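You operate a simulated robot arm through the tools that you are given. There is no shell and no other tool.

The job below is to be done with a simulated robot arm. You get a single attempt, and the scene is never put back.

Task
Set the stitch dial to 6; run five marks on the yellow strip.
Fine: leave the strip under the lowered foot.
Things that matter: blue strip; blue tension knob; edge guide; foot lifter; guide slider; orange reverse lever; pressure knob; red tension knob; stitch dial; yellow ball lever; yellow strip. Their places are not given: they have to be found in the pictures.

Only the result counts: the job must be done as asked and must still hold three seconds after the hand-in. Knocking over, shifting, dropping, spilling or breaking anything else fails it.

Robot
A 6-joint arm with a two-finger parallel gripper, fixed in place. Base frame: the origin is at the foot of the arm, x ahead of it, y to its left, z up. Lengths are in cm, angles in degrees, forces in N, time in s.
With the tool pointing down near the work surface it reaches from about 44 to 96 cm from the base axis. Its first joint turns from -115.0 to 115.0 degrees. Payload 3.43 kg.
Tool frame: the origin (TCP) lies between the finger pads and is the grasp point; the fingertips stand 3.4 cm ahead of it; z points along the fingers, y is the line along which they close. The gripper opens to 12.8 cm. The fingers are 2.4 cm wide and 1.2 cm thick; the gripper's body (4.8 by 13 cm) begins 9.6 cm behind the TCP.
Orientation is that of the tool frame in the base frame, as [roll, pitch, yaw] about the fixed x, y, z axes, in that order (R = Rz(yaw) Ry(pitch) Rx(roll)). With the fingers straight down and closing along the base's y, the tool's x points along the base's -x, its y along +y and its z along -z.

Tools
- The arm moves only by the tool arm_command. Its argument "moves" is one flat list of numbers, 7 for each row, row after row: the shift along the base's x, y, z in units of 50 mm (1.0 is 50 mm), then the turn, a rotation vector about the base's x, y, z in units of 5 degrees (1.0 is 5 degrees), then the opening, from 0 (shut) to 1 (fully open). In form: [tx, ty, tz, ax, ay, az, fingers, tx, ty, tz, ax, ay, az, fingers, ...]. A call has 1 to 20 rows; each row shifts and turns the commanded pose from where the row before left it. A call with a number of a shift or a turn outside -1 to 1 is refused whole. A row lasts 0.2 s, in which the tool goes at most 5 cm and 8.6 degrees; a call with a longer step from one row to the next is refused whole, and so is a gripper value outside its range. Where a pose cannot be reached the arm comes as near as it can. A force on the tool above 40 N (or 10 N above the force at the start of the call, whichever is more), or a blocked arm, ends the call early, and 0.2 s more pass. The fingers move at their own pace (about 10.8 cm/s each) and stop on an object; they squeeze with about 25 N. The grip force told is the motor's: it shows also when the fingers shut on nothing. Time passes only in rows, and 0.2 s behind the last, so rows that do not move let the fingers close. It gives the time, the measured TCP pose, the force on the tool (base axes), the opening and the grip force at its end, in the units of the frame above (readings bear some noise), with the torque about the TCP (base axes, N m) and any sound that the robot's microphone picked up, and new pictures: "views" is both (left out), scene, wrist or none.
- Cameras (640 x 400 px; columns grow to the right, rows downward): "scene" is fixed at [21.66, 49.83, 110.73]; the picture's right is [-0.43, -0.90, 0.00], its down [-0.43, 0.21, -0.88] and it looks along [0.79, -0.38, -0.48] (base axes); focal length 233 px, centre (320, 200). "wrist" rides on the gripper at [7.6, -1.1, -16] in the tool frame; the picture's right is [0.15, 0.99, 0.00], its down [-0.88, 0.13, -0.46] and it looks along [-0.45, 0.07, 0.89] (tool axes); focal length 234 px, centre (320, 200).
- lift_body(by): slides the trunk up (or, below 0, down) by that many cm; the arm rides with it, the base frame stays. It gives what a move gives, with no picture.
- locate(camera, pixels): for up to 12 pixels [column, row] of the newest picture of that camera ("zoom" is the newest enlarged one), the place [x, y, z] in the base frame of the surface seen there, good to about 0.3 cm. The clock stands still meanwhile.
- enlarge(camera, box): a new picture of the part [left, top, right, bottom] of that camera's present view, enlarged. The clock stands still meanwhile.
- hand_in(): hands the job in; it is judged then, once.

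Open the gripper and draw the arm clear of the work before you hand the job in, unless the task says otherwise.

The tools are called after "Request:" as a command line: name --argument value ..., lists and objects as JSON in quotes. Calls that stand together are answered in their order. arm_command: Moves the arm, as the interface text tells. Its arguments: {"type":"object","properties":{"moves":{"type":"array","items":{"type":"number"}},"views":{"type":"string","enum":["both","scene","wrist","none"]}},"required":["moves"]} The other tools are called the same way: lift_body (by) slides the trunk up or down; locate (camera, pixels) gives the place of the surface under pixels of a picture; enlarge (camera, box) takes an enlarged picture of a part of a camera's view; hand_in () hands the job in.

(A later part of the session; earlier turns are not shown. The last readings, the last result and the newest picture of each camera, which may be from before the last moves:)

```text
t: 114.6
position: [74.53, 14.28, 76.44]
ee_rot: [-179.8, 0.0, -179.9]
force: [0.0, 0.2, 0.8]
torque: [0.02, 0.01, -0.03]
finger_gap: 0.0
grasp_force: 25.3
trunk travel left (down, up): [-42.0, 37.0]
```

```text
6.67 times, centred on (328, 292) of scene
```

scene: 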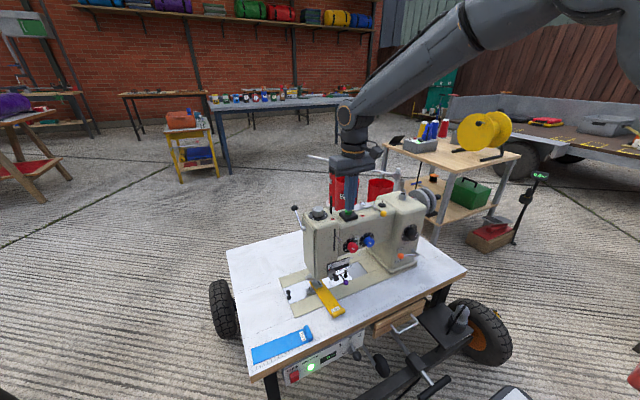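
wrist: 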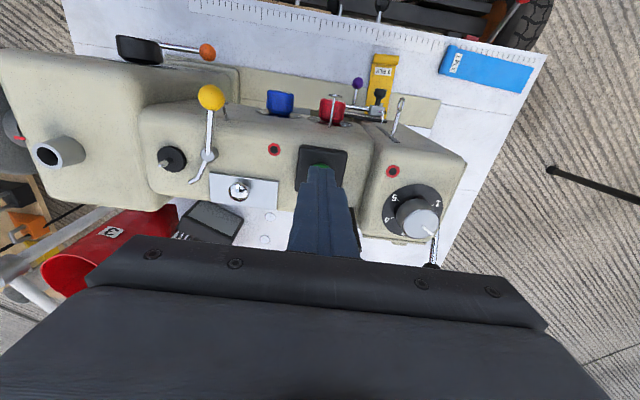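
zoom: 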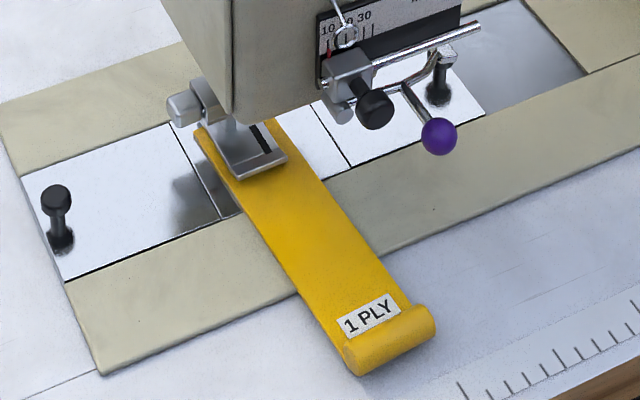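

The run stops on release; total feed so far is ~0.6 cm but any marks are hidden beneath the foot. Before running more I want to see how marks are laid, so I'll lift the foot and look under it; first back to the lifter ball.

Request:
arm_command --moves '[0, 0, 0.9, 0, 0, 0, 0, 0, 0, 0.95, 0, 0, 0, 0.2, 0.54, 0.75, 0.05, 0, 0, 0, 0.32, 0.54, 0.75, 0, 0, 0, 0, 0.32, 0.54, 0.75, 0, 0, 0, 0, 0.32, 0.54, 0.73, -0.2, 0, 0, 0, 0.32, 0, 0, -0.6, 0, 0, 0, 0.32, 0, 0, -0.5, 0, 0, 0, 0.32, 0, 0, 0, 0, 0, 0, 0.32]' --views "both"

Request:
enlarge --camera "wrist" --box '[240, 90, 400, 210]'

```text
t: 116.6
position: [85.34, 29.31, 79.25]
ee_rot: [-179.8, 0.1, -179.8]
force: [0.2, 0.0, -0.1]
torque: [-0.02, 0.01, 0.0]
finger_gap: 4.1
grasp_force: 0.0
trunk travel left (down, up): [-42.0, 37.0]
```

scene: 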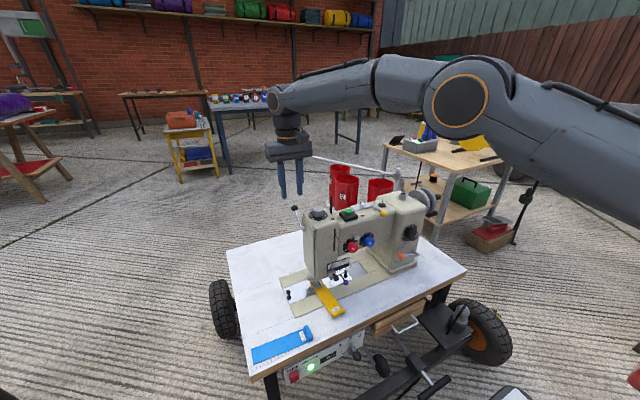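
wrist: 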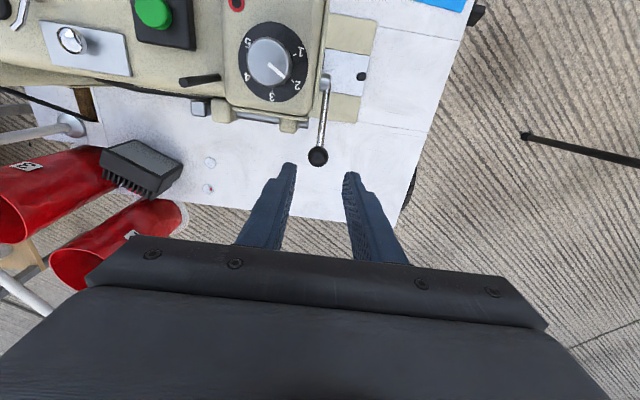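

```text
3.33 times, centred on (320, 150) of wrist
```

zoom: 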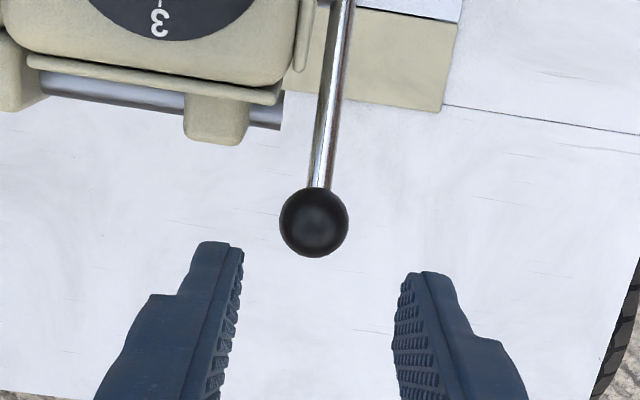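

The ball sits as before. I descend to grip it.

Request:
arm_command --moves '[0, -0.02, -0.5, 0, 0, 0, 0.32, 0, 0, -0.5, 0, 0, 0, 0.32, 0, 0, -0.21, 0, 0, 0, 0.32, 0, 0, 0, 0, 0, 0, 0.22, 0, 0, 0, 0, 0, 0, 0.15, 0, 0, 0, 0, 0, 0, 0.08]' --views "none"

Request:
arm_command --moves '[-0.05, 0, 0.09, 0, 0, 0, 0.08, -0.05, 0, 0.09, 0, 0, 0, 0.08, -0.06, 0, 0.1, 0, 0, 0, 0.08, -0.08, 0, 0.1, 0, 0, 0, 0.08, -0.1, 0, 0.1, 0, 0, 0, 0.08, -0.11, 0, 0.1, 0, 0, 0, 0.08, -0.12, 0, 0.09, 0, 0, 0, 0.08, -0.12, 0, 0.08, 0, 0, 0, 0.08, -0.13, 0, 0.07, 0, 0, 0, 0.08, -0.14, 0, 0.05, 0, 0, 0, 0.08, -0.14, 0, 0.04, 0, 0, 0, 0.08, -0.15, 0, 0.03, 0, 0, 0, 0.08, -0.15, 0, 0.02, 0, 0, 0, 0.08, -0.15, 0, 0, 0, 0, 0, 0.08, -0.15, 0, 0, 0, 0, 0, 0.08, -0.15, 0, -0.02, 0, 0, 0, 0.08, 0, 0, 0, 0, 0, 0, 0.08]' --views "scene"

Request:
enlarge --camera "scene" --box '[300, 262, 356, 300]'

Request:
enlarge --camera "scene" --box '[260, 175, 340, 235]'

```text
t: 118.0
position: [85.37, 29.17, 73.4]
ee_rot: [-179.7, 0.0, 180.0]
force: [-3.2, -16.1, -1.4]
torque: [-0.26, -0.01, 0.08]
finger_gap: 2.08
grasp_force: 44.9
trunk travel left (down, up): [-42.0, 37.0]
```

```text
t: 121.6
position: [76.1, 29.23, 78.06]
ee_rot: [-179.7, -0.1, -179.7]
force: [-4.5, -25.1, 2.5]
torque: [-0.62, 0.4, -0.35]
finger_gap: 2.4
grasp_force: 12.4
trunk travel left (down, up): [-42.0, 37.0]
```

scene: 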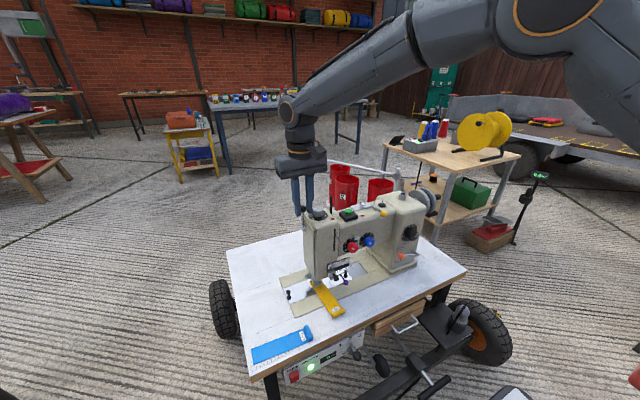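

```text
10.53 times, centred on (328, 281) of scene
```

zoom: 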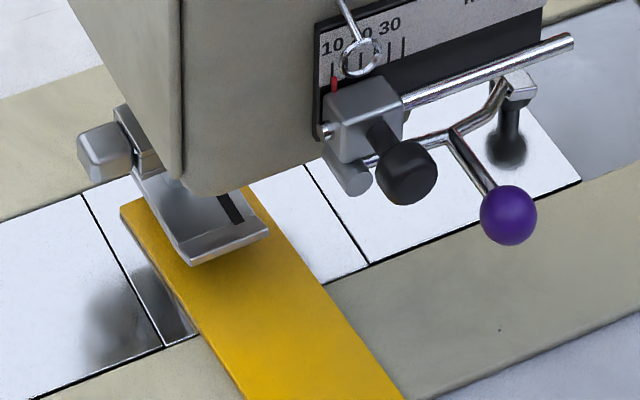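

```text
6.67 times, centred on (300, 205) of scene
```

zoom: 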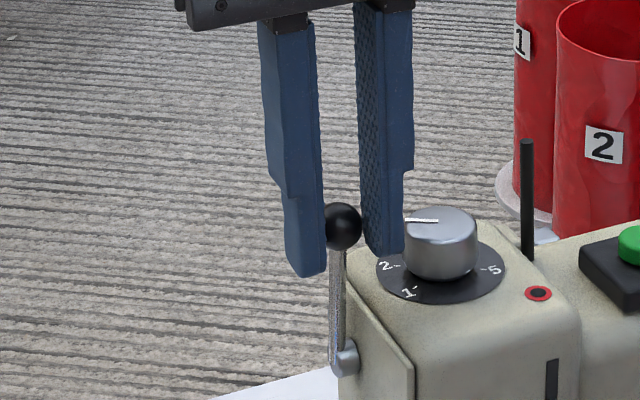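

The foot is up again with the strip in place. There's a 25 N side load, so I open slightly, rise clear of the ball and the pressure knob, and then move to a low front viewpoint.

Request:
arm_command --moves '[0, 0, 0.02, 0, 0, 0, 0.2, 0, 0, 0.1, 0, 0, 0, 0.2, 0, 0, 0.2, 0, 0, 0, 0.2, 0, 0, 0.7, 0, 0, 0, 0.2, 0, 0, 0.8, 0, 0, 0, 0.2]' --views "scene"

Request:
enlarge --camera "scene" --box '[260, 175, 340, 235]'

Request:
enlarge --camera "scene" --box '[300, 262, 356, 300]'

```text
t: 122.8
position: [76.2, 29.3, 87.02]
ee_rot: [-179.8, 0.0, -179.9]
force: [0.0, 0.9, -1.3]
torque: [-0.01, -0.01, -0.03]
finger_gap: 2.57
grasp_force: 0.0
trunk travel left (down, up): [-42.0, 37.0]
```

scene: 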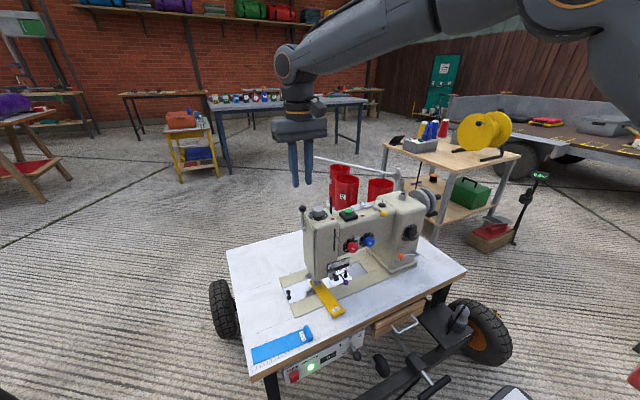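

```text
6.67 times, centred on (300, 205) of scene
```

zoom: 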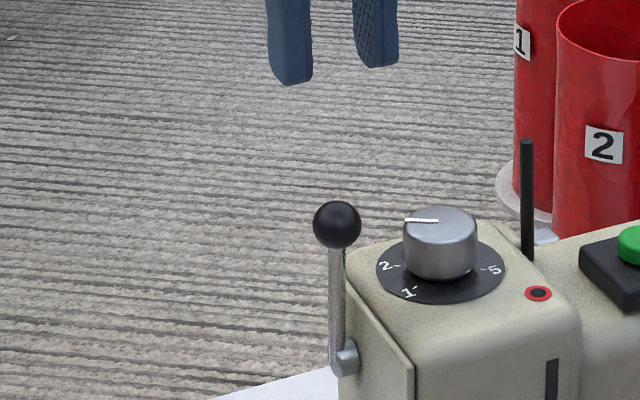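

```text
10.53 times, centred on (328, 281) of scene
```

zoom: 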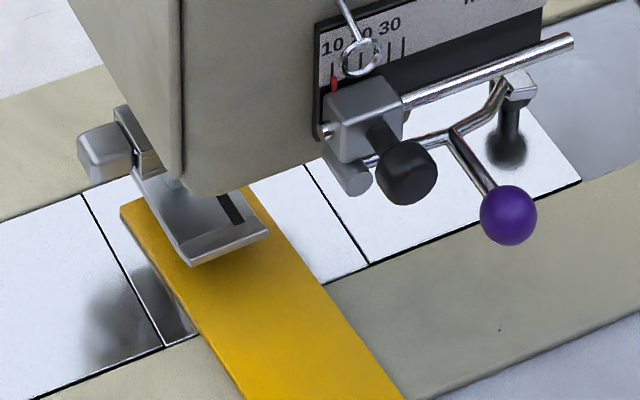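

Pressure knob and lever are unchanged. I back away to x≈50 in front of the machine, then lower the trunk so the wrist camera can look in low from the front.

Request:
arm_command --moves '[-0.87, -0.1, 0, 0, 0, 0, 0.3, -0.87, -0.15, 0, 0, 0, 0, 0.6, -0.87, -0.15, 0, 0, 0, 0, 1, -0.87, -0.15, 0, 0, 0, 0, 1, -0.87, -0.15, 0, 0, 0, 0, 1, -0.87, -0.15, 0, 0, 0, 0, 1, 0, 0, 0, 0, 0, 0, 1]' --views "none"

Request:
lift_body --by -25

```text
t: 124.4
position: [50.12, 25.02, 87.08]
ee_rot: [-179.9, 0.2, -179.9]
force: [0.2, 0.0, -0.2]
torque: [0.01, 0.02, -0.01]
finger_gap: 12.79
grasp_force: 0.1
trunk travel left (down, up): [-42.0, 37.0]
```

```text
t: 126.9
position: [50.12, 25.15, 62.22]
ee_rot: [-179.8, 0.1, -179.8]
force: [-0.2, -0.5, 0.7]
torque: [0.0, -0.02, 0.02]
finger_gap: 12.81
grasp_force: 0.2
trunk travel left (down, up): [-17.0, 62.0]
```

Lowering kept x fixed this time. I tilt the tool 50° forward and bring it to about (58, 25.5, 55) so the camera looks under the foot.

Request:
arm_command --moves '[0.16, 0, -0.14, 0, -1, 0, 1, 0.16, 0, -0.14, 0, -1, 0, 1, 0.16, 0, -0.14, 0, -1, 0, 1, 0.16, 0, -0.14, 0, -1, 0, 1, 0.16, 0, -0.14, 0, -1, 0, 1, 0.16, 0, -0.14, 0, -1, 0, 1, 0.16, 0, -0.14, 0, -1, 0, 1, 0.16, 0, -0.14, 0, -1, 0, 1, 0.16, 0, -0.14, 0, -1, 0, 1, 0.16, 0, -0.14, 0, -1, 0, 1, 0, 0, 0, 0, 0, 0, 1]' --views "both"

Request:
enlarge --camera "wrist" --box '[260, 80, 400, 190]'

```text
t: 129.3
position: [57.96, 25.15, 55.35]
ee_rot: [-179.6, 50.2, -179.8]
force: [-0.6, -0.1, -0.1]
torque: [0.01, 0.02, 0.0]
finger_gap: 12.8
grasp_force: 0.0
trunk travel left (down, up): [-17.0, 62.0]
```

scene: 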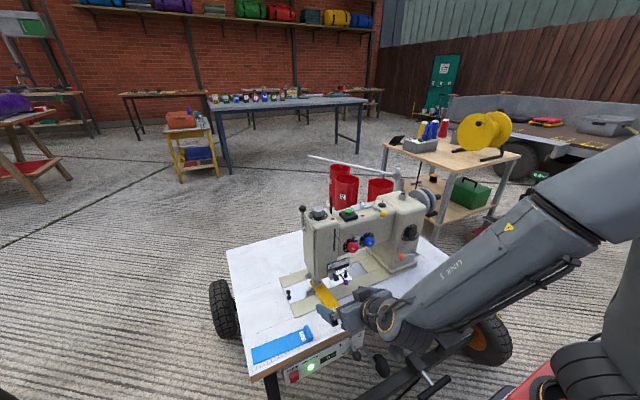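
wrist: 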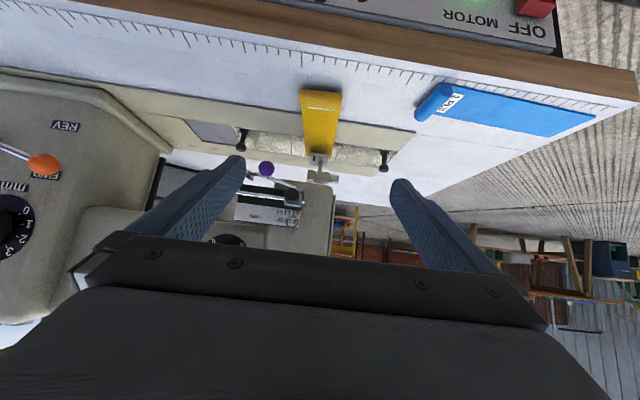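

```text
3.64 times, centred on (330, 135) of wrist
```

zoom: 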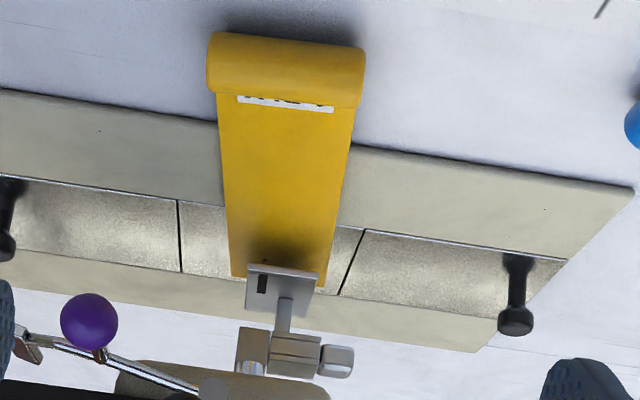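

The foot area is visible at zoom (280,290). I enlarge closely to look for marks on the strip under the raised foot.

Request:
enlarge --camera "wrist" --box '[295, 130, 345, 180]'

Request:
enlarge --camera "wrist" --box '[305, 142, 329, 162]'

```text
8.00 times, centred on (320, 155) of wrist
```

zoom: 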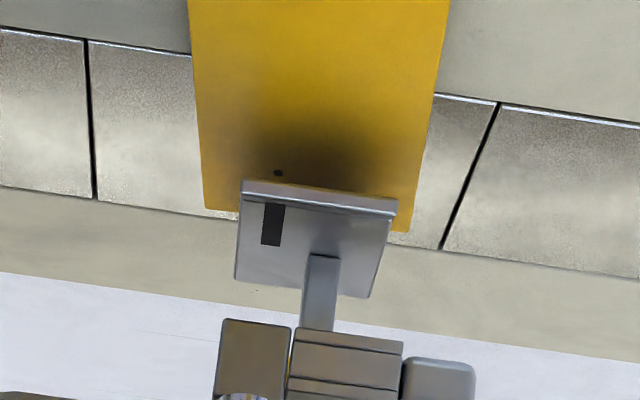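

```text
16.00 times, centred on (317, 152) of wrist
```

zoom: 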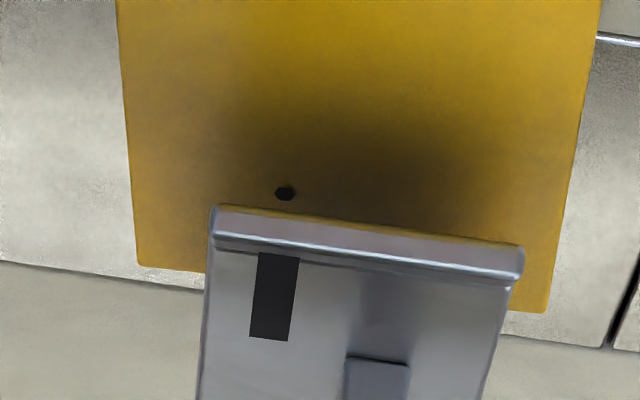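

One dark dot is visible on the strip at zoom (285,192). I locate it, the strip's tip corners, and the foot's toe to work out spacing from the needle.

Request:
locate --camera "zoom" --pixels '[[285, 193], [140, 262], [543, 308], [222, 215], [515, 255], [275, 300], [285, 170], [285, 150], [200, 190], [450, 200], [260, 258], [270, 340]]'

```text
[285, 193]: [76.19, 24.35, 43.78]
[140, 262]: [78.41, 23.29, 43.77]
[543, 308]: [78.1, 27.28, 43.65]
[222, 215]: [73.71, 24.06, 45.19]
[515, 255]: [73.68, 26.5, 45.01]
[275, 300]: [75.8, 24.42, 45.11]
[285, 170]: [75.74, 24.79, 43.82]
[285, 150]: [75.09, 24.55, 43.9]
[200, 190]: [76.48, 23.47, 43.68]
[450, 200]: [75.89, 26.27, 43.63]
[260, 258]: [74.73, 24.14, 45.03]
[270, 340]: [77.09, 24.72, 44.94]
```

The dot is at about (76.2, 24.35), and the slot spans x≈74.7–77.1. An older mark could still hide behind the toe, so I lower the camera 5 cm for a flatter view.

Request:
arm_command --moves '[0, 0, -0.5, 0, 0, 0, 1, 0, 0, -0.5, 0, 0, 0, 1, 0, 0, 0, 0, 0, 0, 1]' --views "wrist"

Request:
enlarge --camera "wrist" --box '[290, 120, 350, 180]'

```text
t: 130.1
position: [58.12, 25.08, 50.15]
ee_rot: [-179.6, 50.1, -179.8]
force: [-0.2, -0.5, -0.4]
torque: [-0.01, -0.01, 0.01]
finger_gap: 12.78
grasp_force: 0.0
trunk travel left (down, up): [-17.0, 62.0]
```

wrist: 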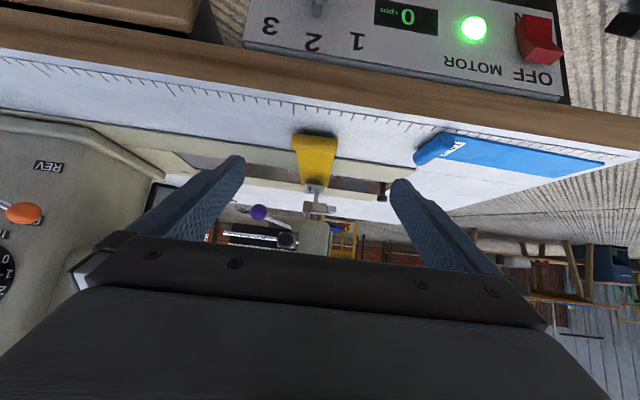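

```text
6.67 times, centred on (320, 150) of wrist
```

zoom: 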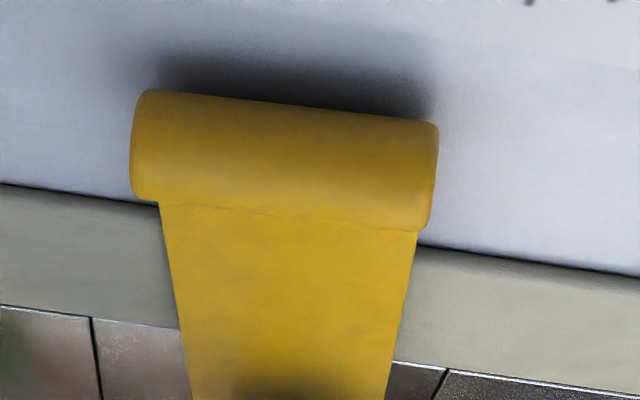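

Request:
enlarge --camera "wrist" --box '[300, 172, 332, 200]'

Request:
enlarge --camera "wrist" --box '[308, 178, 328, 194]'

```text
14.29 times, centred on (316, 186) of wrist
```

zoom: 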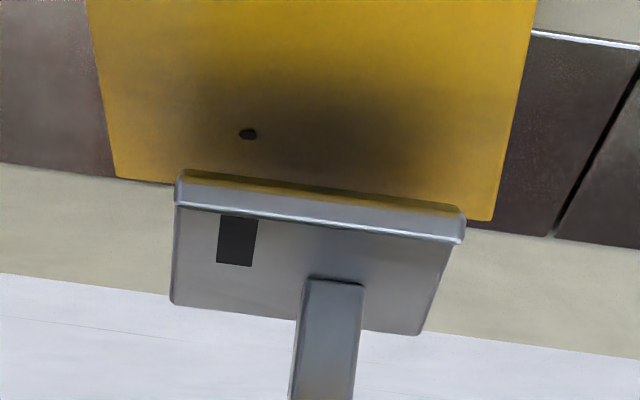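

```text
16.00 times, centred on (318, 186) of wrist
```

zoom: 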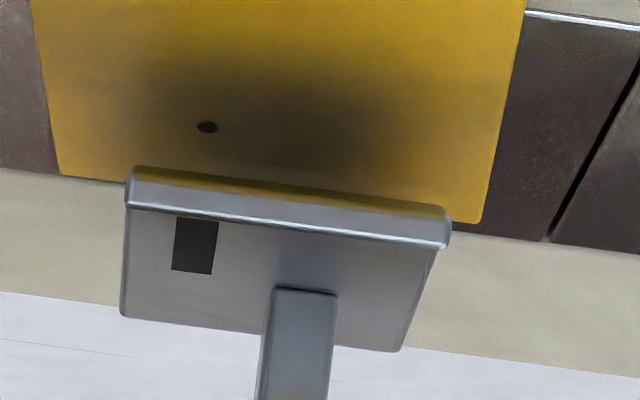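

Only one mark exists so far (dot at (248,134), nothing else up to the tip), after ~0.7 cm of feed: one mark per stitch length, feed pausing when the button is released. I now return: straighten the tool, raise the trunk, and lower the foot again.

Request:
arm_command --moves '[-0.16, 0, 0.24, 0, 1, 0, 1, -0.16, 0, 0.24, 0, 1, 0, 1, -0.16, 0, 0.24, 0, 1, 0, 0.6, -0.16, 0, 0.24, 0, 1, 0, 0.3, -0.16, 0, 0.24, 0, 1, 0, 0.1, -0.16, 0, 0.24, 0, 1, 0, 0, -0.16, 0, 0.24, 0, 1, 0, 0, -0.16, 0, 0.24, 0, 1, 0, 0, -0.16, 0, 0.24, 0, 1, 0, 0, -0.16, 0, 0.24, 0, 1, 0, 0, 0, 0, 0, 0, 0, 0, 0]' --views "none"

Request:
lift_body --by 25

```text
t: 132.5
position: [50.03, 24.97, 62.32]
ee_rot: [-179.8, 0.0, -179.8]
force: [0.0, -0.8, -0.8]
torque: [-0.02, 0.0, -0.05]
finger_gap: 0.0
grasp_force: 25.3
trunk travel left (down, up): [-17.0, 62.0]
```

```text
t: 135.1
position: [50.09, 25.0, 87.16]
ee_rot: [-179.8, 0.2, -180.0]
force: [-1.5, -0.1, -0.8]
torque: [0.0, 0.03, -0.02]
finger_gap: 0.0
grasp_force: 25.1
trunk travel left (down, up): [-42.0, 37.0]
```

Now over to (71.9, 29.1, 86) in front of the lifter ball with fingers closed.

Request:
arm_command --moves '[0.87, 0.164, -0.03, 0, 0, 0, 0, 0.87, 0.164, -0.05, 0, 0, 0, 0, 0.87, 0.164, -0.05, 0, 0, 0, 0, 0.87, 0.164, -0.05, 0, 0, 0, 0, 0.87, 0.164, -0.05, 0, 0, 0, 0, 0, 0, 0, 0, 0, 0, 0]' --views "scene"

Request:
enlarge --camera "scene" --box '[260, 165, 356, 235]'

Request:
locate --camera "zoom" --pixels '[[303, 273], [298, 268], [308, 275]]'

```text
t: 136.5
position: [71.83, 29.19, 85.9]
ee_rot: [-179.8, 0.2, -179.9]
force: [-0.7, 0.5, 0.4]
torque: [0.03, -0.01, 0.0]
finger_gap: 0.02
grasp_force: 25.4
trunk travel left (down, up): [-42.0, 37.0]
```

scene: 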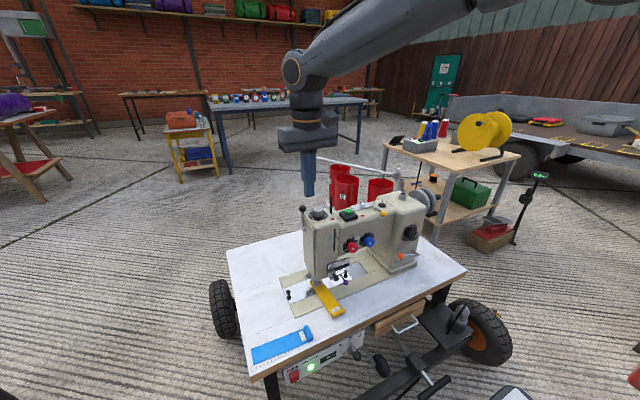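

```text
5.71 times, centred on (308, 200) of scene
```

zoom: 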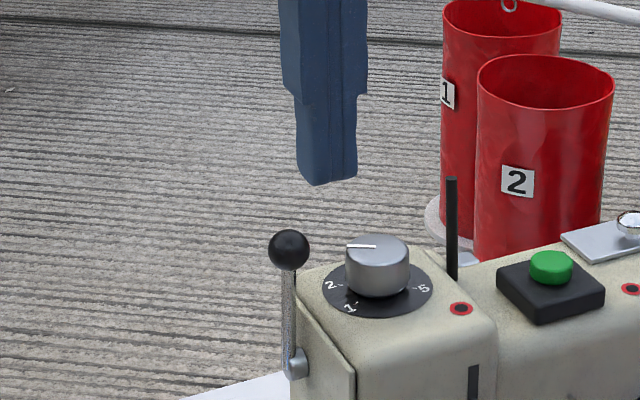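

```text
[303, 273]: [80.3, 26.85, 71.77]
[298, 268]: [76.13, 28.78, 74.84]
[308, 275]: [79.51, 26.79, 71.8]
```

The ball leans near 97°. I descend in front of it and push it back (+x) through the arc as before.

Request:
arm_command --moves '[0, 0, -0.79, 0, 0, 0, 0, 0, 0, -0.79, 0, 0, 0, 0, 0.2, 0, 0, 0, 0, 0, 0, 0.2, 0, 0, 0, 0, 0, 0, 0.2, 0, 0, 0, 0, 0, 0, 0.2, 0, 0, 0, 0, 0, 0, 0.2, 0, 0, 0, 0, 0, 0, 0.2, 0, 0, 0, 0, 0, 0, 0.2, 0, -0.04, 0, 0, 0, 0, 0.15, 0, -0.08, 0, 0, 0, 0, 0.15, 0, -0.08, 0, 0, 0, 0, 0, 0, 0, 0, 0, 0, 0]' --views "scene"

Request:
enlarge --camera "scene" --box '[260, 165, 356, 235]'

```text
t: 139.1
position: [80.33, 29.16, 77.18]
ee_rot: [-180.0, 0.1, -179.9]
force: [0.1, 1.0, 0.2]
torque: [-0.01, 0.02, -0.04]
finger_gap: 0.0
grasp_force: 25.0
trunk travel left (down, up): [-42.0, 37.0]
```

scene: 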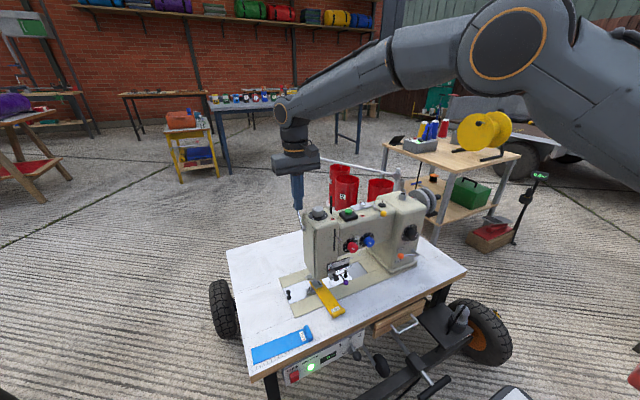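

```text
5.71 times, centred on (308, 200) of scene
```

zoom: 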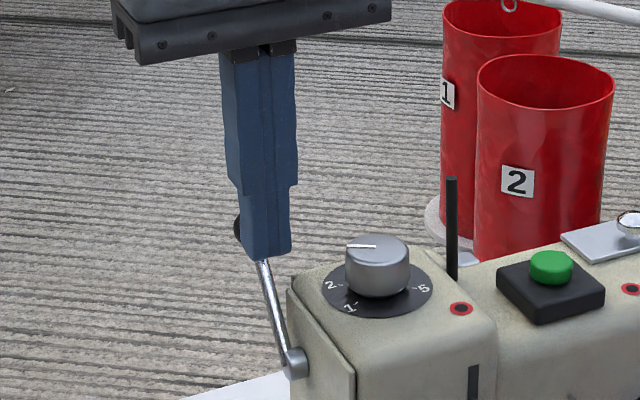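

Lever is near 55°. I hop over and press the ball down to its stop, same path as before.

Request:
arm_command --moves '[-0.05, 0, 0.3, 0, 0, 0, 0, 0, 0, 0.4, 0, 0, 0, 0, 0.35, 0, 0, 0, 0, 0, 0, 0.35, 0, 0, 0, 0, 0, 0, 0, 0, -0.34, 0, 0, 0, 0, 0.05, 0, -0.14, 0, 0, 0, 0, 0.05, 0, -0.14, 0, 0, 0, 0, 0.05, 0, -0.14, 0, 0, 0, 0, 0.03, 0, -0.06, 0, 0, 0, 0, 0.02, 0, -0.06, 0, 0, 0, 0, 0.02, 0, -0.06, 0, 0, 0, 0, 0, 0, 0, 0, 0, 0, 0]' --views "scene"

Request:
enlarge --camera "scene" --box '[260, 165, 356, 235]'

Request:
enlarge --camera "scene" --box '[308, 276, 324, 286]'

Request:
enlarge --camera "scene" --box '[324, 306, 348, 321]'

```text
t: 141.7
position: [84.59, 29.06, 76.15]
ee_rot: [-179.8, 0.4, -179.8]
force: [-4.9, -2.3, 23.3]
torque: [-0.06, 0.13, 0.02]
finger_gap: 0.01
grasp_force: 24.9
trunk travel left (down, up): [-42.0, 37.0]
```

scene: 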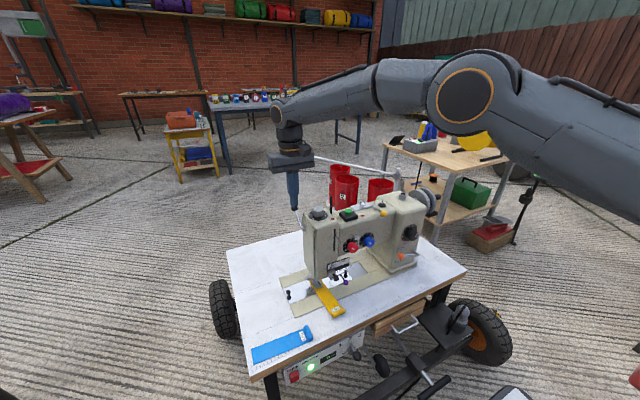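

```text
5.71 times, centred on (308, 200) of scene
```

zoom: 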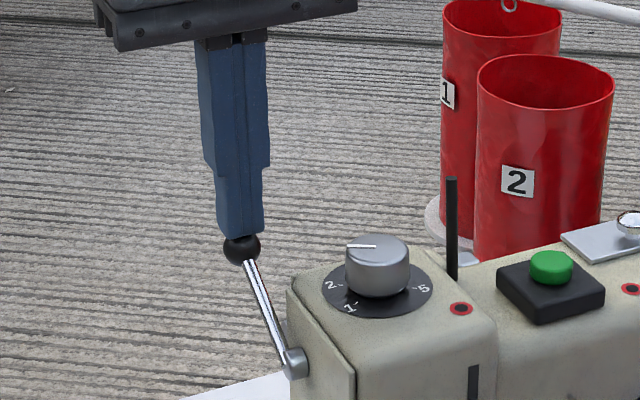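

```text
16.00 times, centred on (316, 281) of scene
```

zoom: 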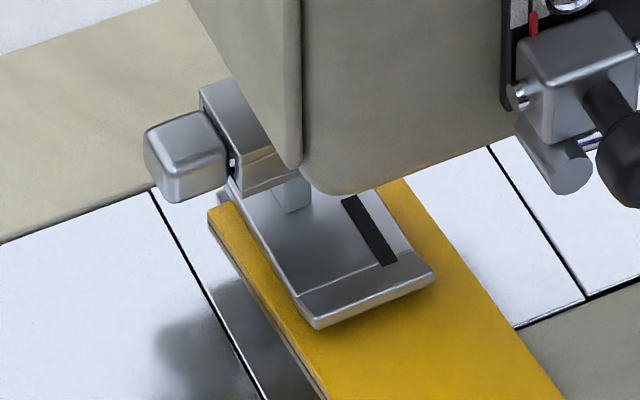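

```text
16.00 times, centred on (336, 314) of scene
```

zoom: 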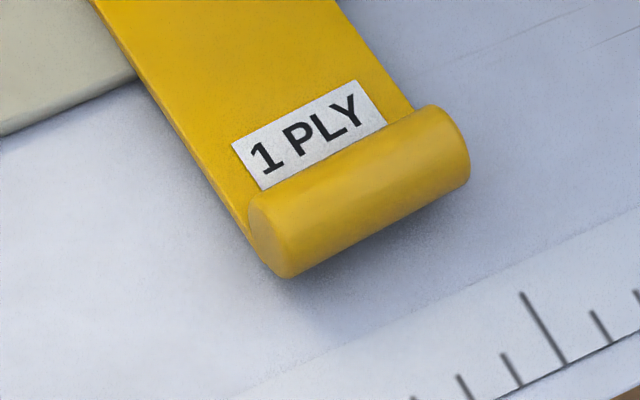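

The foot is down on the strip again and nothing has moved (roll still (290,278)). I go back above the green button.

Request:
arm_command --moves '[0, 0, 0.7, 0, 0, 0, 0, 0, 0, 0.9, 0, 0, 0, 0, -0.5, -0.75, 0, 0, 0, 0, 0, -0.5, -0.75, 0, 0, 0, 0, 0, -0.5, -0.75, 0, 0, 0, 0, 0, -0.48, -0.68, -0.3, 0, 0, 0, 0, 0, 0, -0.7, 0, 0, 0, 0, 0, 0, -0.56, 0, 0, 0, 0, 0, 0, 0, 0, 0, 0, 0]' --views "both"

Request:
enlarge --camera "scene" --box '[325, 180, 389, 230]'

```text
t: 143.7
position: [74.8, 14.23, 75.98]
ee_rot: [-179.9, 0.0, -179.9]
force: [0.1, 0.9, 0.2]
torque: [-0.02, 0.02, -0.01]
finger_gap: 0.0
grasp_force: 24.6
trunk travel left (down, up): [-42.0, 37.0]
```

scene: 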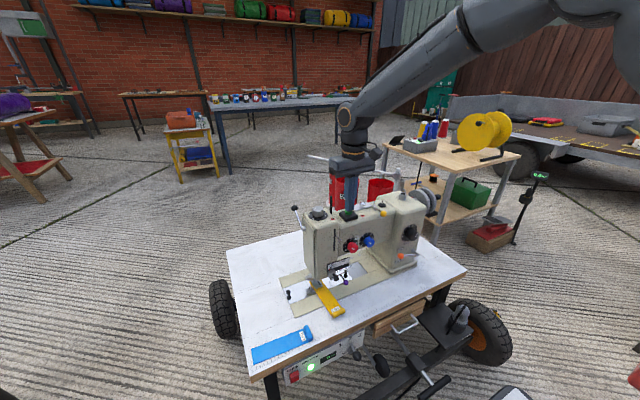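
wrist: 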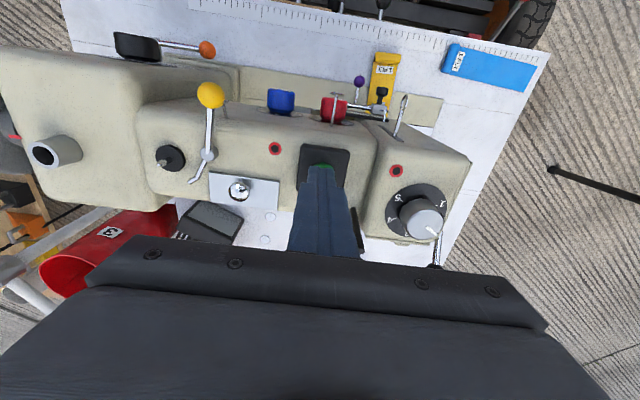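

```text
8.00 times, centred on (357, 205) of scene
```

zoom: 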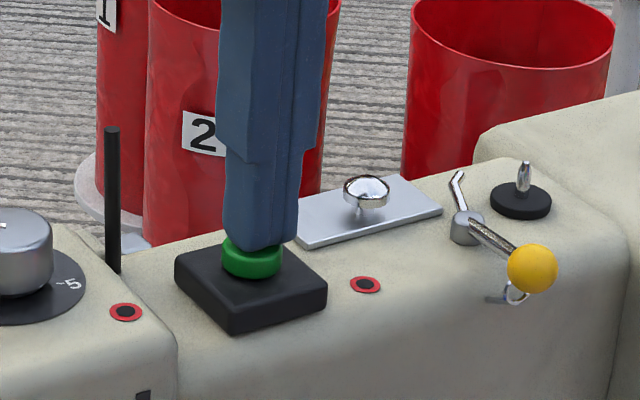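

Tip is ~2 mm above the cap. I press and hold in short steps, checking the feed after each; start: tip corner (208,205), roll (290,278).

Request:
arm_command --moves '[0, 0, -0.14, 0, 0, 0, 0, 0, 0, 0, 0, 0, 0, 0]' --views "scene"

Request:
enlarge --camera "scene" --box '[308, 276, 324, 286]'

Request:
enlarge --camera "scene" --box '[324, 306, 348, 321]'

```text
t: 144.3
position: [74.82, 14.37, 75.36]
ee_rot: [-179.8, 0.2, -179.9]
force: [1.7, -1.2, 3.8]
torque: [-0.05, 0.04, 0.02]
finger_gap: 0.0
grasp_force: 25.4
trunk travel left (down, up): [-42.0, 37.0]
heard: click
```

scene: 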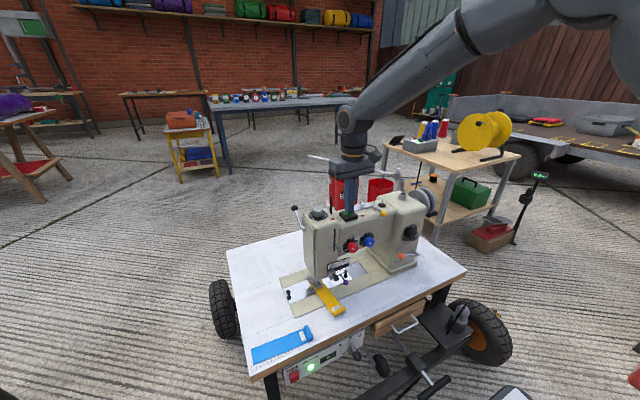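

```text
16.00 times, centred on (316, 281) of scene
```

zoom: 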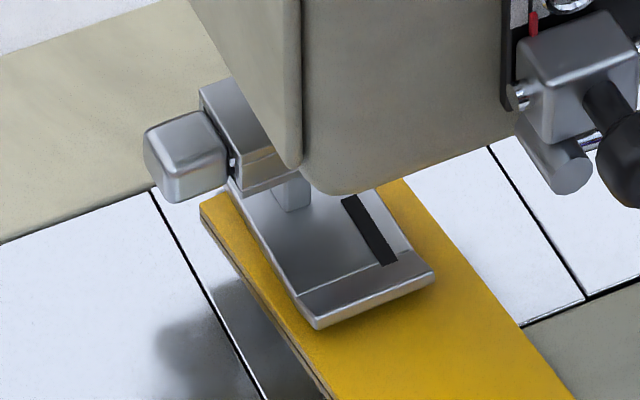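

```text
16.00 times, centred on (336, 314) of scene
```

zoom: 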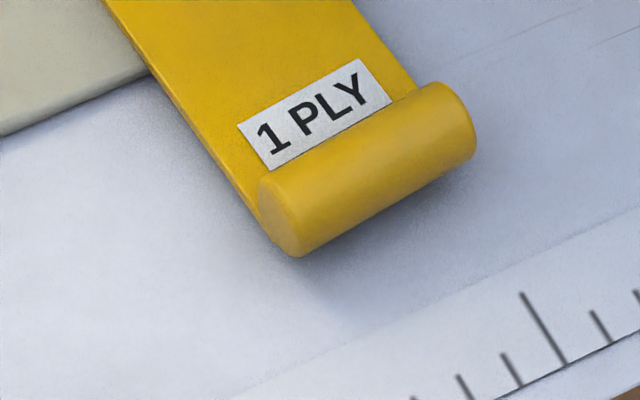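

It's feeding ~0.38 cm so far in this hold. I keep holding for 0.6 s more.

Request:
arm_command --moves '[0, 0, 0, 0, 0, 0, 0, 0, 0, 0, 0, 0, 0, 0]' --views "scene"

Request:
enlarge --camera "scene" --box '[308, 276, 324, 286]'

Request:
enlarge --camera "scene" --box '[324, 306, 348, 321]'

```text
t: 144.9
position: [74.69, 14.43, 75.31]
ee_rot: [-179.9, 0.2, -179.8]
force: [1.5, -1.1, 4.3]
torque: [-0.04, -0.06, 0.02]
finger_gap: 0.0
grasp_force: 24.9
trunk travel left (down, up): [-42.0, 37.0]
```

scene: 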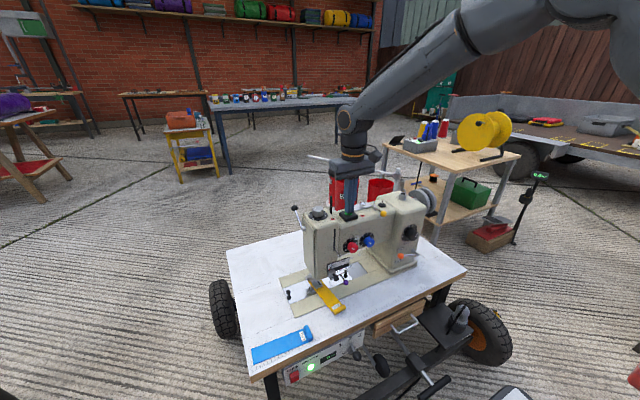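

```text
16.00 times, centred on (316, 281) of scene
```

zoom: 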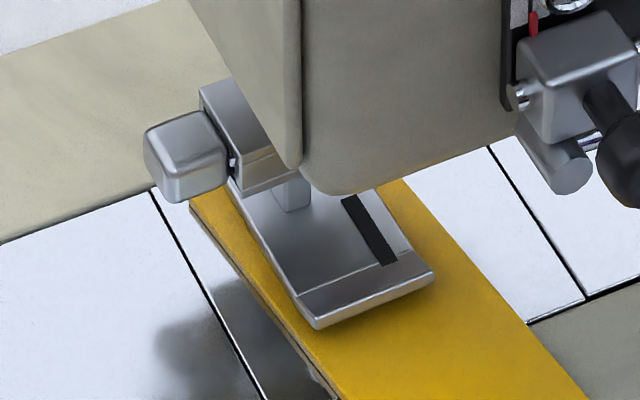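

```text
16.00 times, centred on (336, 314) of scene
```

zoom: 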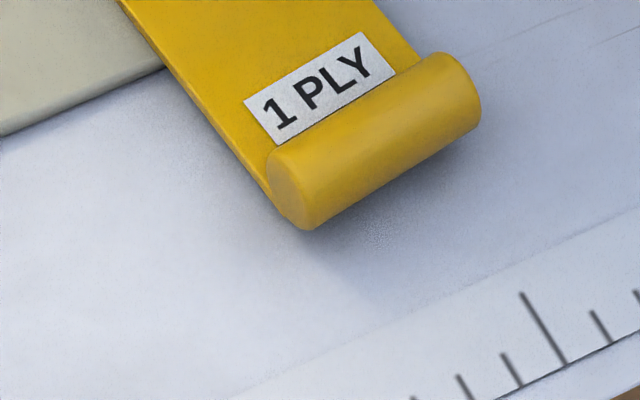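

Cumulative feed of this hold ≈0.9 cm. I hold 0.8 s more and then release in the same call, aiming for about three further marks, then inspect.

Request:
arm_command --moves '[0, 0, 0, 0, 0, 0, 0, 0, 0, 0, 0, 0, 0, 0, 0, 0, 0, 0, 0, 0, 0, 0, 0, 0, 0, 0, 0, 0, 0, 0, 0.2, 0, 0, 0, 0]' --views "scene"

Request:
enlarge --camera "scene" --box '[304, 262, 352, 322]'

Request:
enlarge --camera "scene" --box '[324, 302, 348, 317]'

```text
t: 146.1
position: [74.59, 14.46, 76.31]
ee_rot: [-179.7, 0.0, -179.9]
force: [0.5, 0.5, 0.1]
torque: [0.02, -0.01, -0.02]
finger_gap: 0.0
grasp_force: 24.9
trunk travel left (down, up): [-42.0, 37.0]
```

scene: 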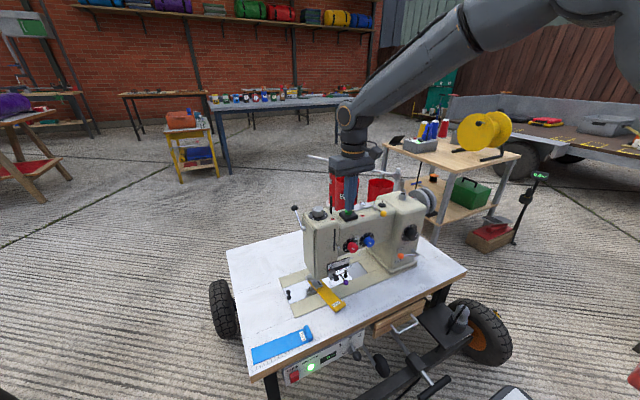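

```text
6.67 times, centred on (328, 292) of scene
```

zoom: 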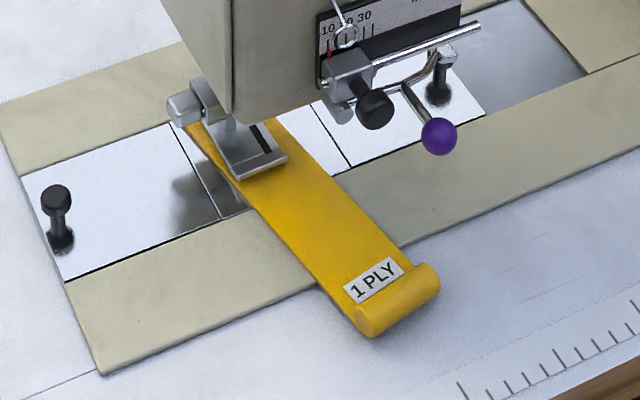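

```text
16.00 times, centred on (336, 310) of scene
```

zoom: 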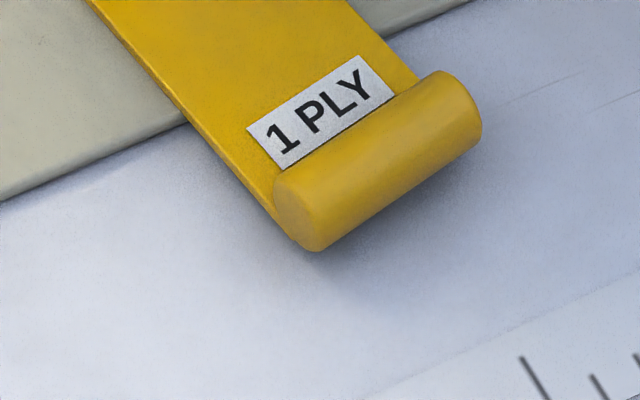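

Total feed in this hold is ≈1.7 cm, so I expect about four marks. I'll inspect before the last one: back to the lifter ball to raise the foot.

Request:
arm_command --moves '[0, 0, 0.9, 0, 0, 0, 0, 0, 0, 0.95, 0, 0, 0, 0.2, 0.54, 0.74, 0.05, 0, 0, 0, 0.32, 0.54, 0.74, 0, 0, 0, 0, 0.32, 0.54, 0.74, 0, 0, 0, 0, 0.32, 0.53, 0.73, -0.2, 0, 0, 0, 0.32, 0, 0, -0.6, 0, 0, 0, 0.32, 0, 0, -0.5, 0, 0, 0, 0.32, 0, 0, 0, 0, 0, 0, 0.32]' --views "wrist"

Request:
enlarge --camera "wrist" --box '[240, 90, 400, 210]'

```text
t: 148.1
position: [85.65, 29.23, 79.23]
ee_rot: [-179.8, 0.0, -179.9]
force: [0.4, 0.5, 0.6]
torque: [-0.01, 0.0, 0.0]
finger_gap: 4.12
grasp_force: 0.1
trunk travel left (down, up): [-42.0, 37.0]
```

wrist: 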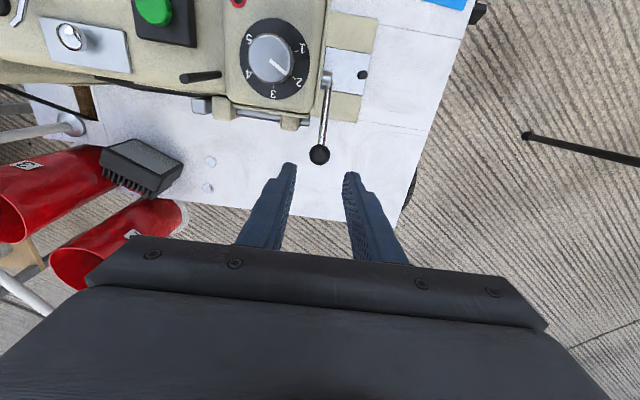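

```text
3.33 times, centred on (320, 150) of wrist
```

zoom: 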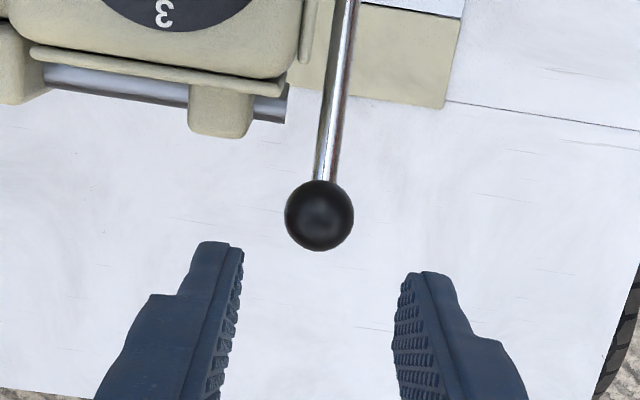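

Aligned over the ball. I descend, grip, and raise the lever along the arc again.

Request:
arm_command --moves '[-0.07, -0.026, -0.5, 0, 0, 0, 0.32, 0, 0, -0.5, 0, 0, 0, 0.32, 0, 0, -0.19, 0, 0, 0, 0.32, 0, 0, 0, 0, 0, 0, 0.22, 0, 0, 0, 0, 0, 0, 0.15, 0, 0, 0, 0, 0, 0, 0.08]' --views "none"

Request:
arm_command --moves '[-0.05, 0, 0.09, 0, 0, 0, 0.08, -0.05, 0, 0.09, 0, 0, 0, 0.08, -0.06, 0, 0.1, 0, 0, 0, 0.08, -0.08, -0.01, 0.1, 0, 0, 0, 0.08, -0.1, 0, 0.1, 0, 0, 0, 0.08, -0.11, -0.01, 0.1, 0, 0, 0, 0.08, -0.12, 0, 0.09, 0, 0, 0, 0.08, -0.12, 0, 0.08, 0, 0, 0, 0.08, -0.13, 0, 0.07, 0, 0, 0, 0.08, -0.14, 0, 0.05, 0, 0, 0, 0.08, -0.14, 0, 0.04, 0, 0, 0, 0.08, -0.15, 0, 0.03, 0, 0, 0, 0.08, -0.15, 0, 0.02, 0, 0, 0, 0.08, -0.15, 0, 0, 0, 0, 0, 0.08, -0.15, 0, 0, 0, 0, 0, 0.08, -0.15, 0, -0.02, 0, 0, 0, 0.08, 0, 0, 0, 0, 0, 0, 0.08]' --views "scene"

Request:
enlarge --camera "scene" --box '[260, 175, 340, 235]'

Request:
enlarge --camera "scene" --box '[300, 262, 356, 300]'

```text
t: 149.5
position: [85.29, 29.1, 73.32]
ee_rot: [-179.7, 0.1, -179.8]
force: [1.8, 7.7, -1.1]
torque: [0.11, -0.19, -0.03]
finger_gap: 2.04
grasp_force: 45.3
trunk travel left (down, up): [-42.0, 37.0]
```

```text
t: 153.1
position: [75.95, 28.95, 78.13]
ee_rot: [-179.8, 0.2, -179.9]
force: [13.0, 14.5, 13.9]
torque: [0.38, -1.53, 0.18]
finger_gap: 2.11
grasp_force: 45.0
trunk travel left (down, up): [-42.0, 37.0]
```

scene: 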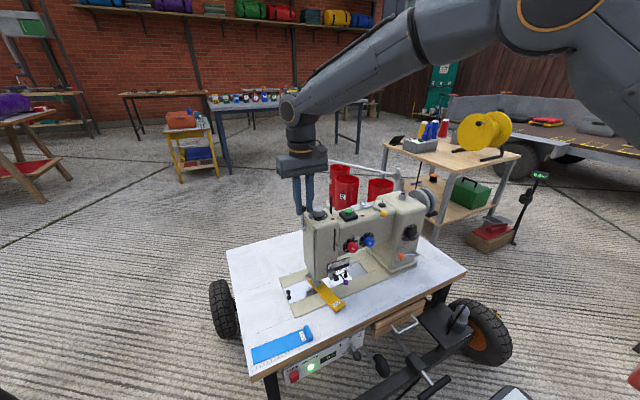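

```text
6.67 times, centred on (300, 205) of scene
```

zoom: 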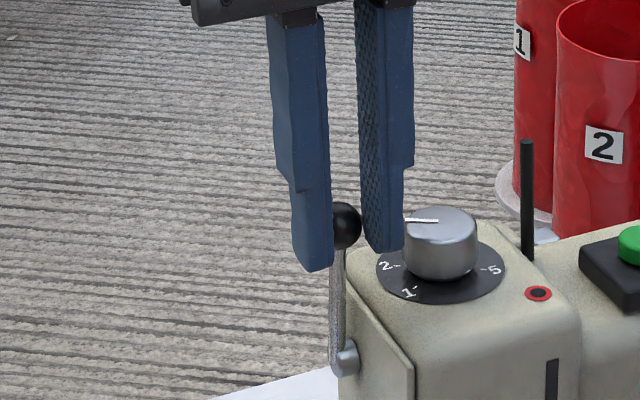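

```text
10.53 times, centred on (328, 281) of scene
```

zoom: 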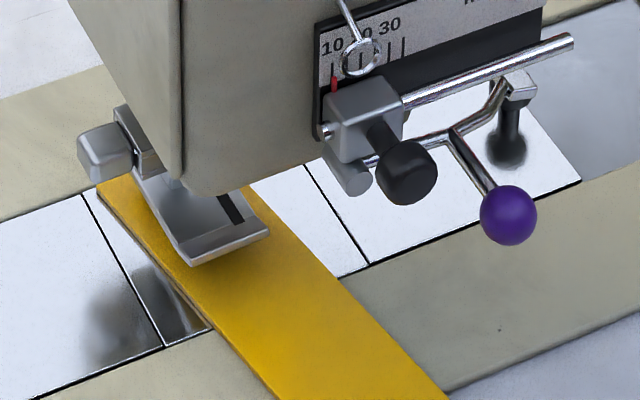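

Foot raised. I release, rise, back out to x≈50 and lower the trunk for the inspection view.

Request:
arm_command --moves '[0, 0, 0.02, 0, 0, 0, 0.2, 0, 0, 0.1, 0, 0, 0, 0.2, 0, 0, 0.2, 0, 0, 0, 0.2, 0, 0, 0.7, 0, 0, 0, 0.2, 0, 0, 0.76, 0, 0, 0, 0.2, -0.87, -0.1, 0, 0, 0, 0, 0.3, -0.87, -0.14, 0, 0, 0, 0, 0.6, -0.87, -0.14, 0, 0, 0, 0, 1, -0.87, -0.14, 0, 0, 0, 0, 1, -0.87, -0.14, 0, 0, 0, 0, 1, -0.83, -0.14, 0, 0, 0, 0, 1, 0, 0, 0, 0, 0, 0, 1]' --views "scene"

Request:
enlarge --camera "scene" --box '[270, 190, 366, 300]'

Request:
lift_body --by -25

```text
t: 155.7
position: [50.19, 25.02, 86.82]
ee_rot: [-179.8, 0.1, -179.9]
force: [0.7, 0.7, 0.1]
torque: [-0.03, -0.01, 0.0]
finger_gap: 12.78
grasp_force: 0.0
trunk travel left (down, up): [-42.0, 37.0]
```

scene: 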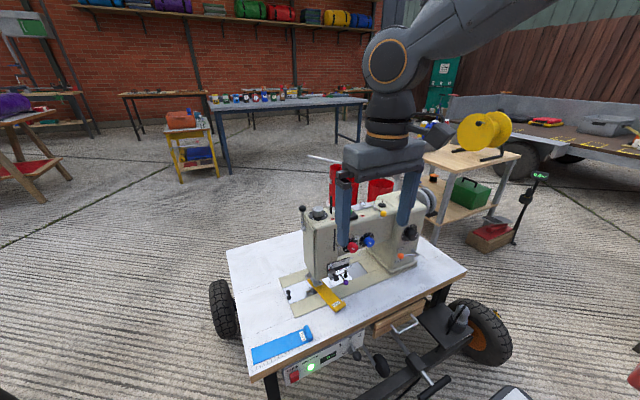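

```text
3.64 times, centred on (318, 245) of scene
```

zoom: 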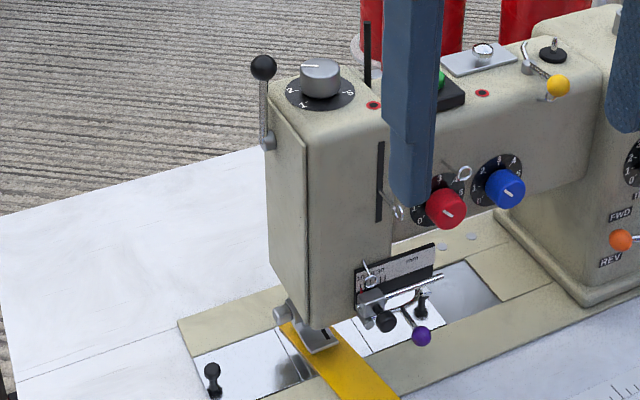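

```text
t: 158.3
position: [50.04, 24.96, 62.02]
ee_rot: [-179.8, 0.1, -179.9]
force: [-0.6, 0.1, -0.6]
torque: [0.0, 0.03, -0.01]
finger_gap: 12.81
grasp_force: 0.1
trunk travel left (down, up): [-17.0, 62.0]
```

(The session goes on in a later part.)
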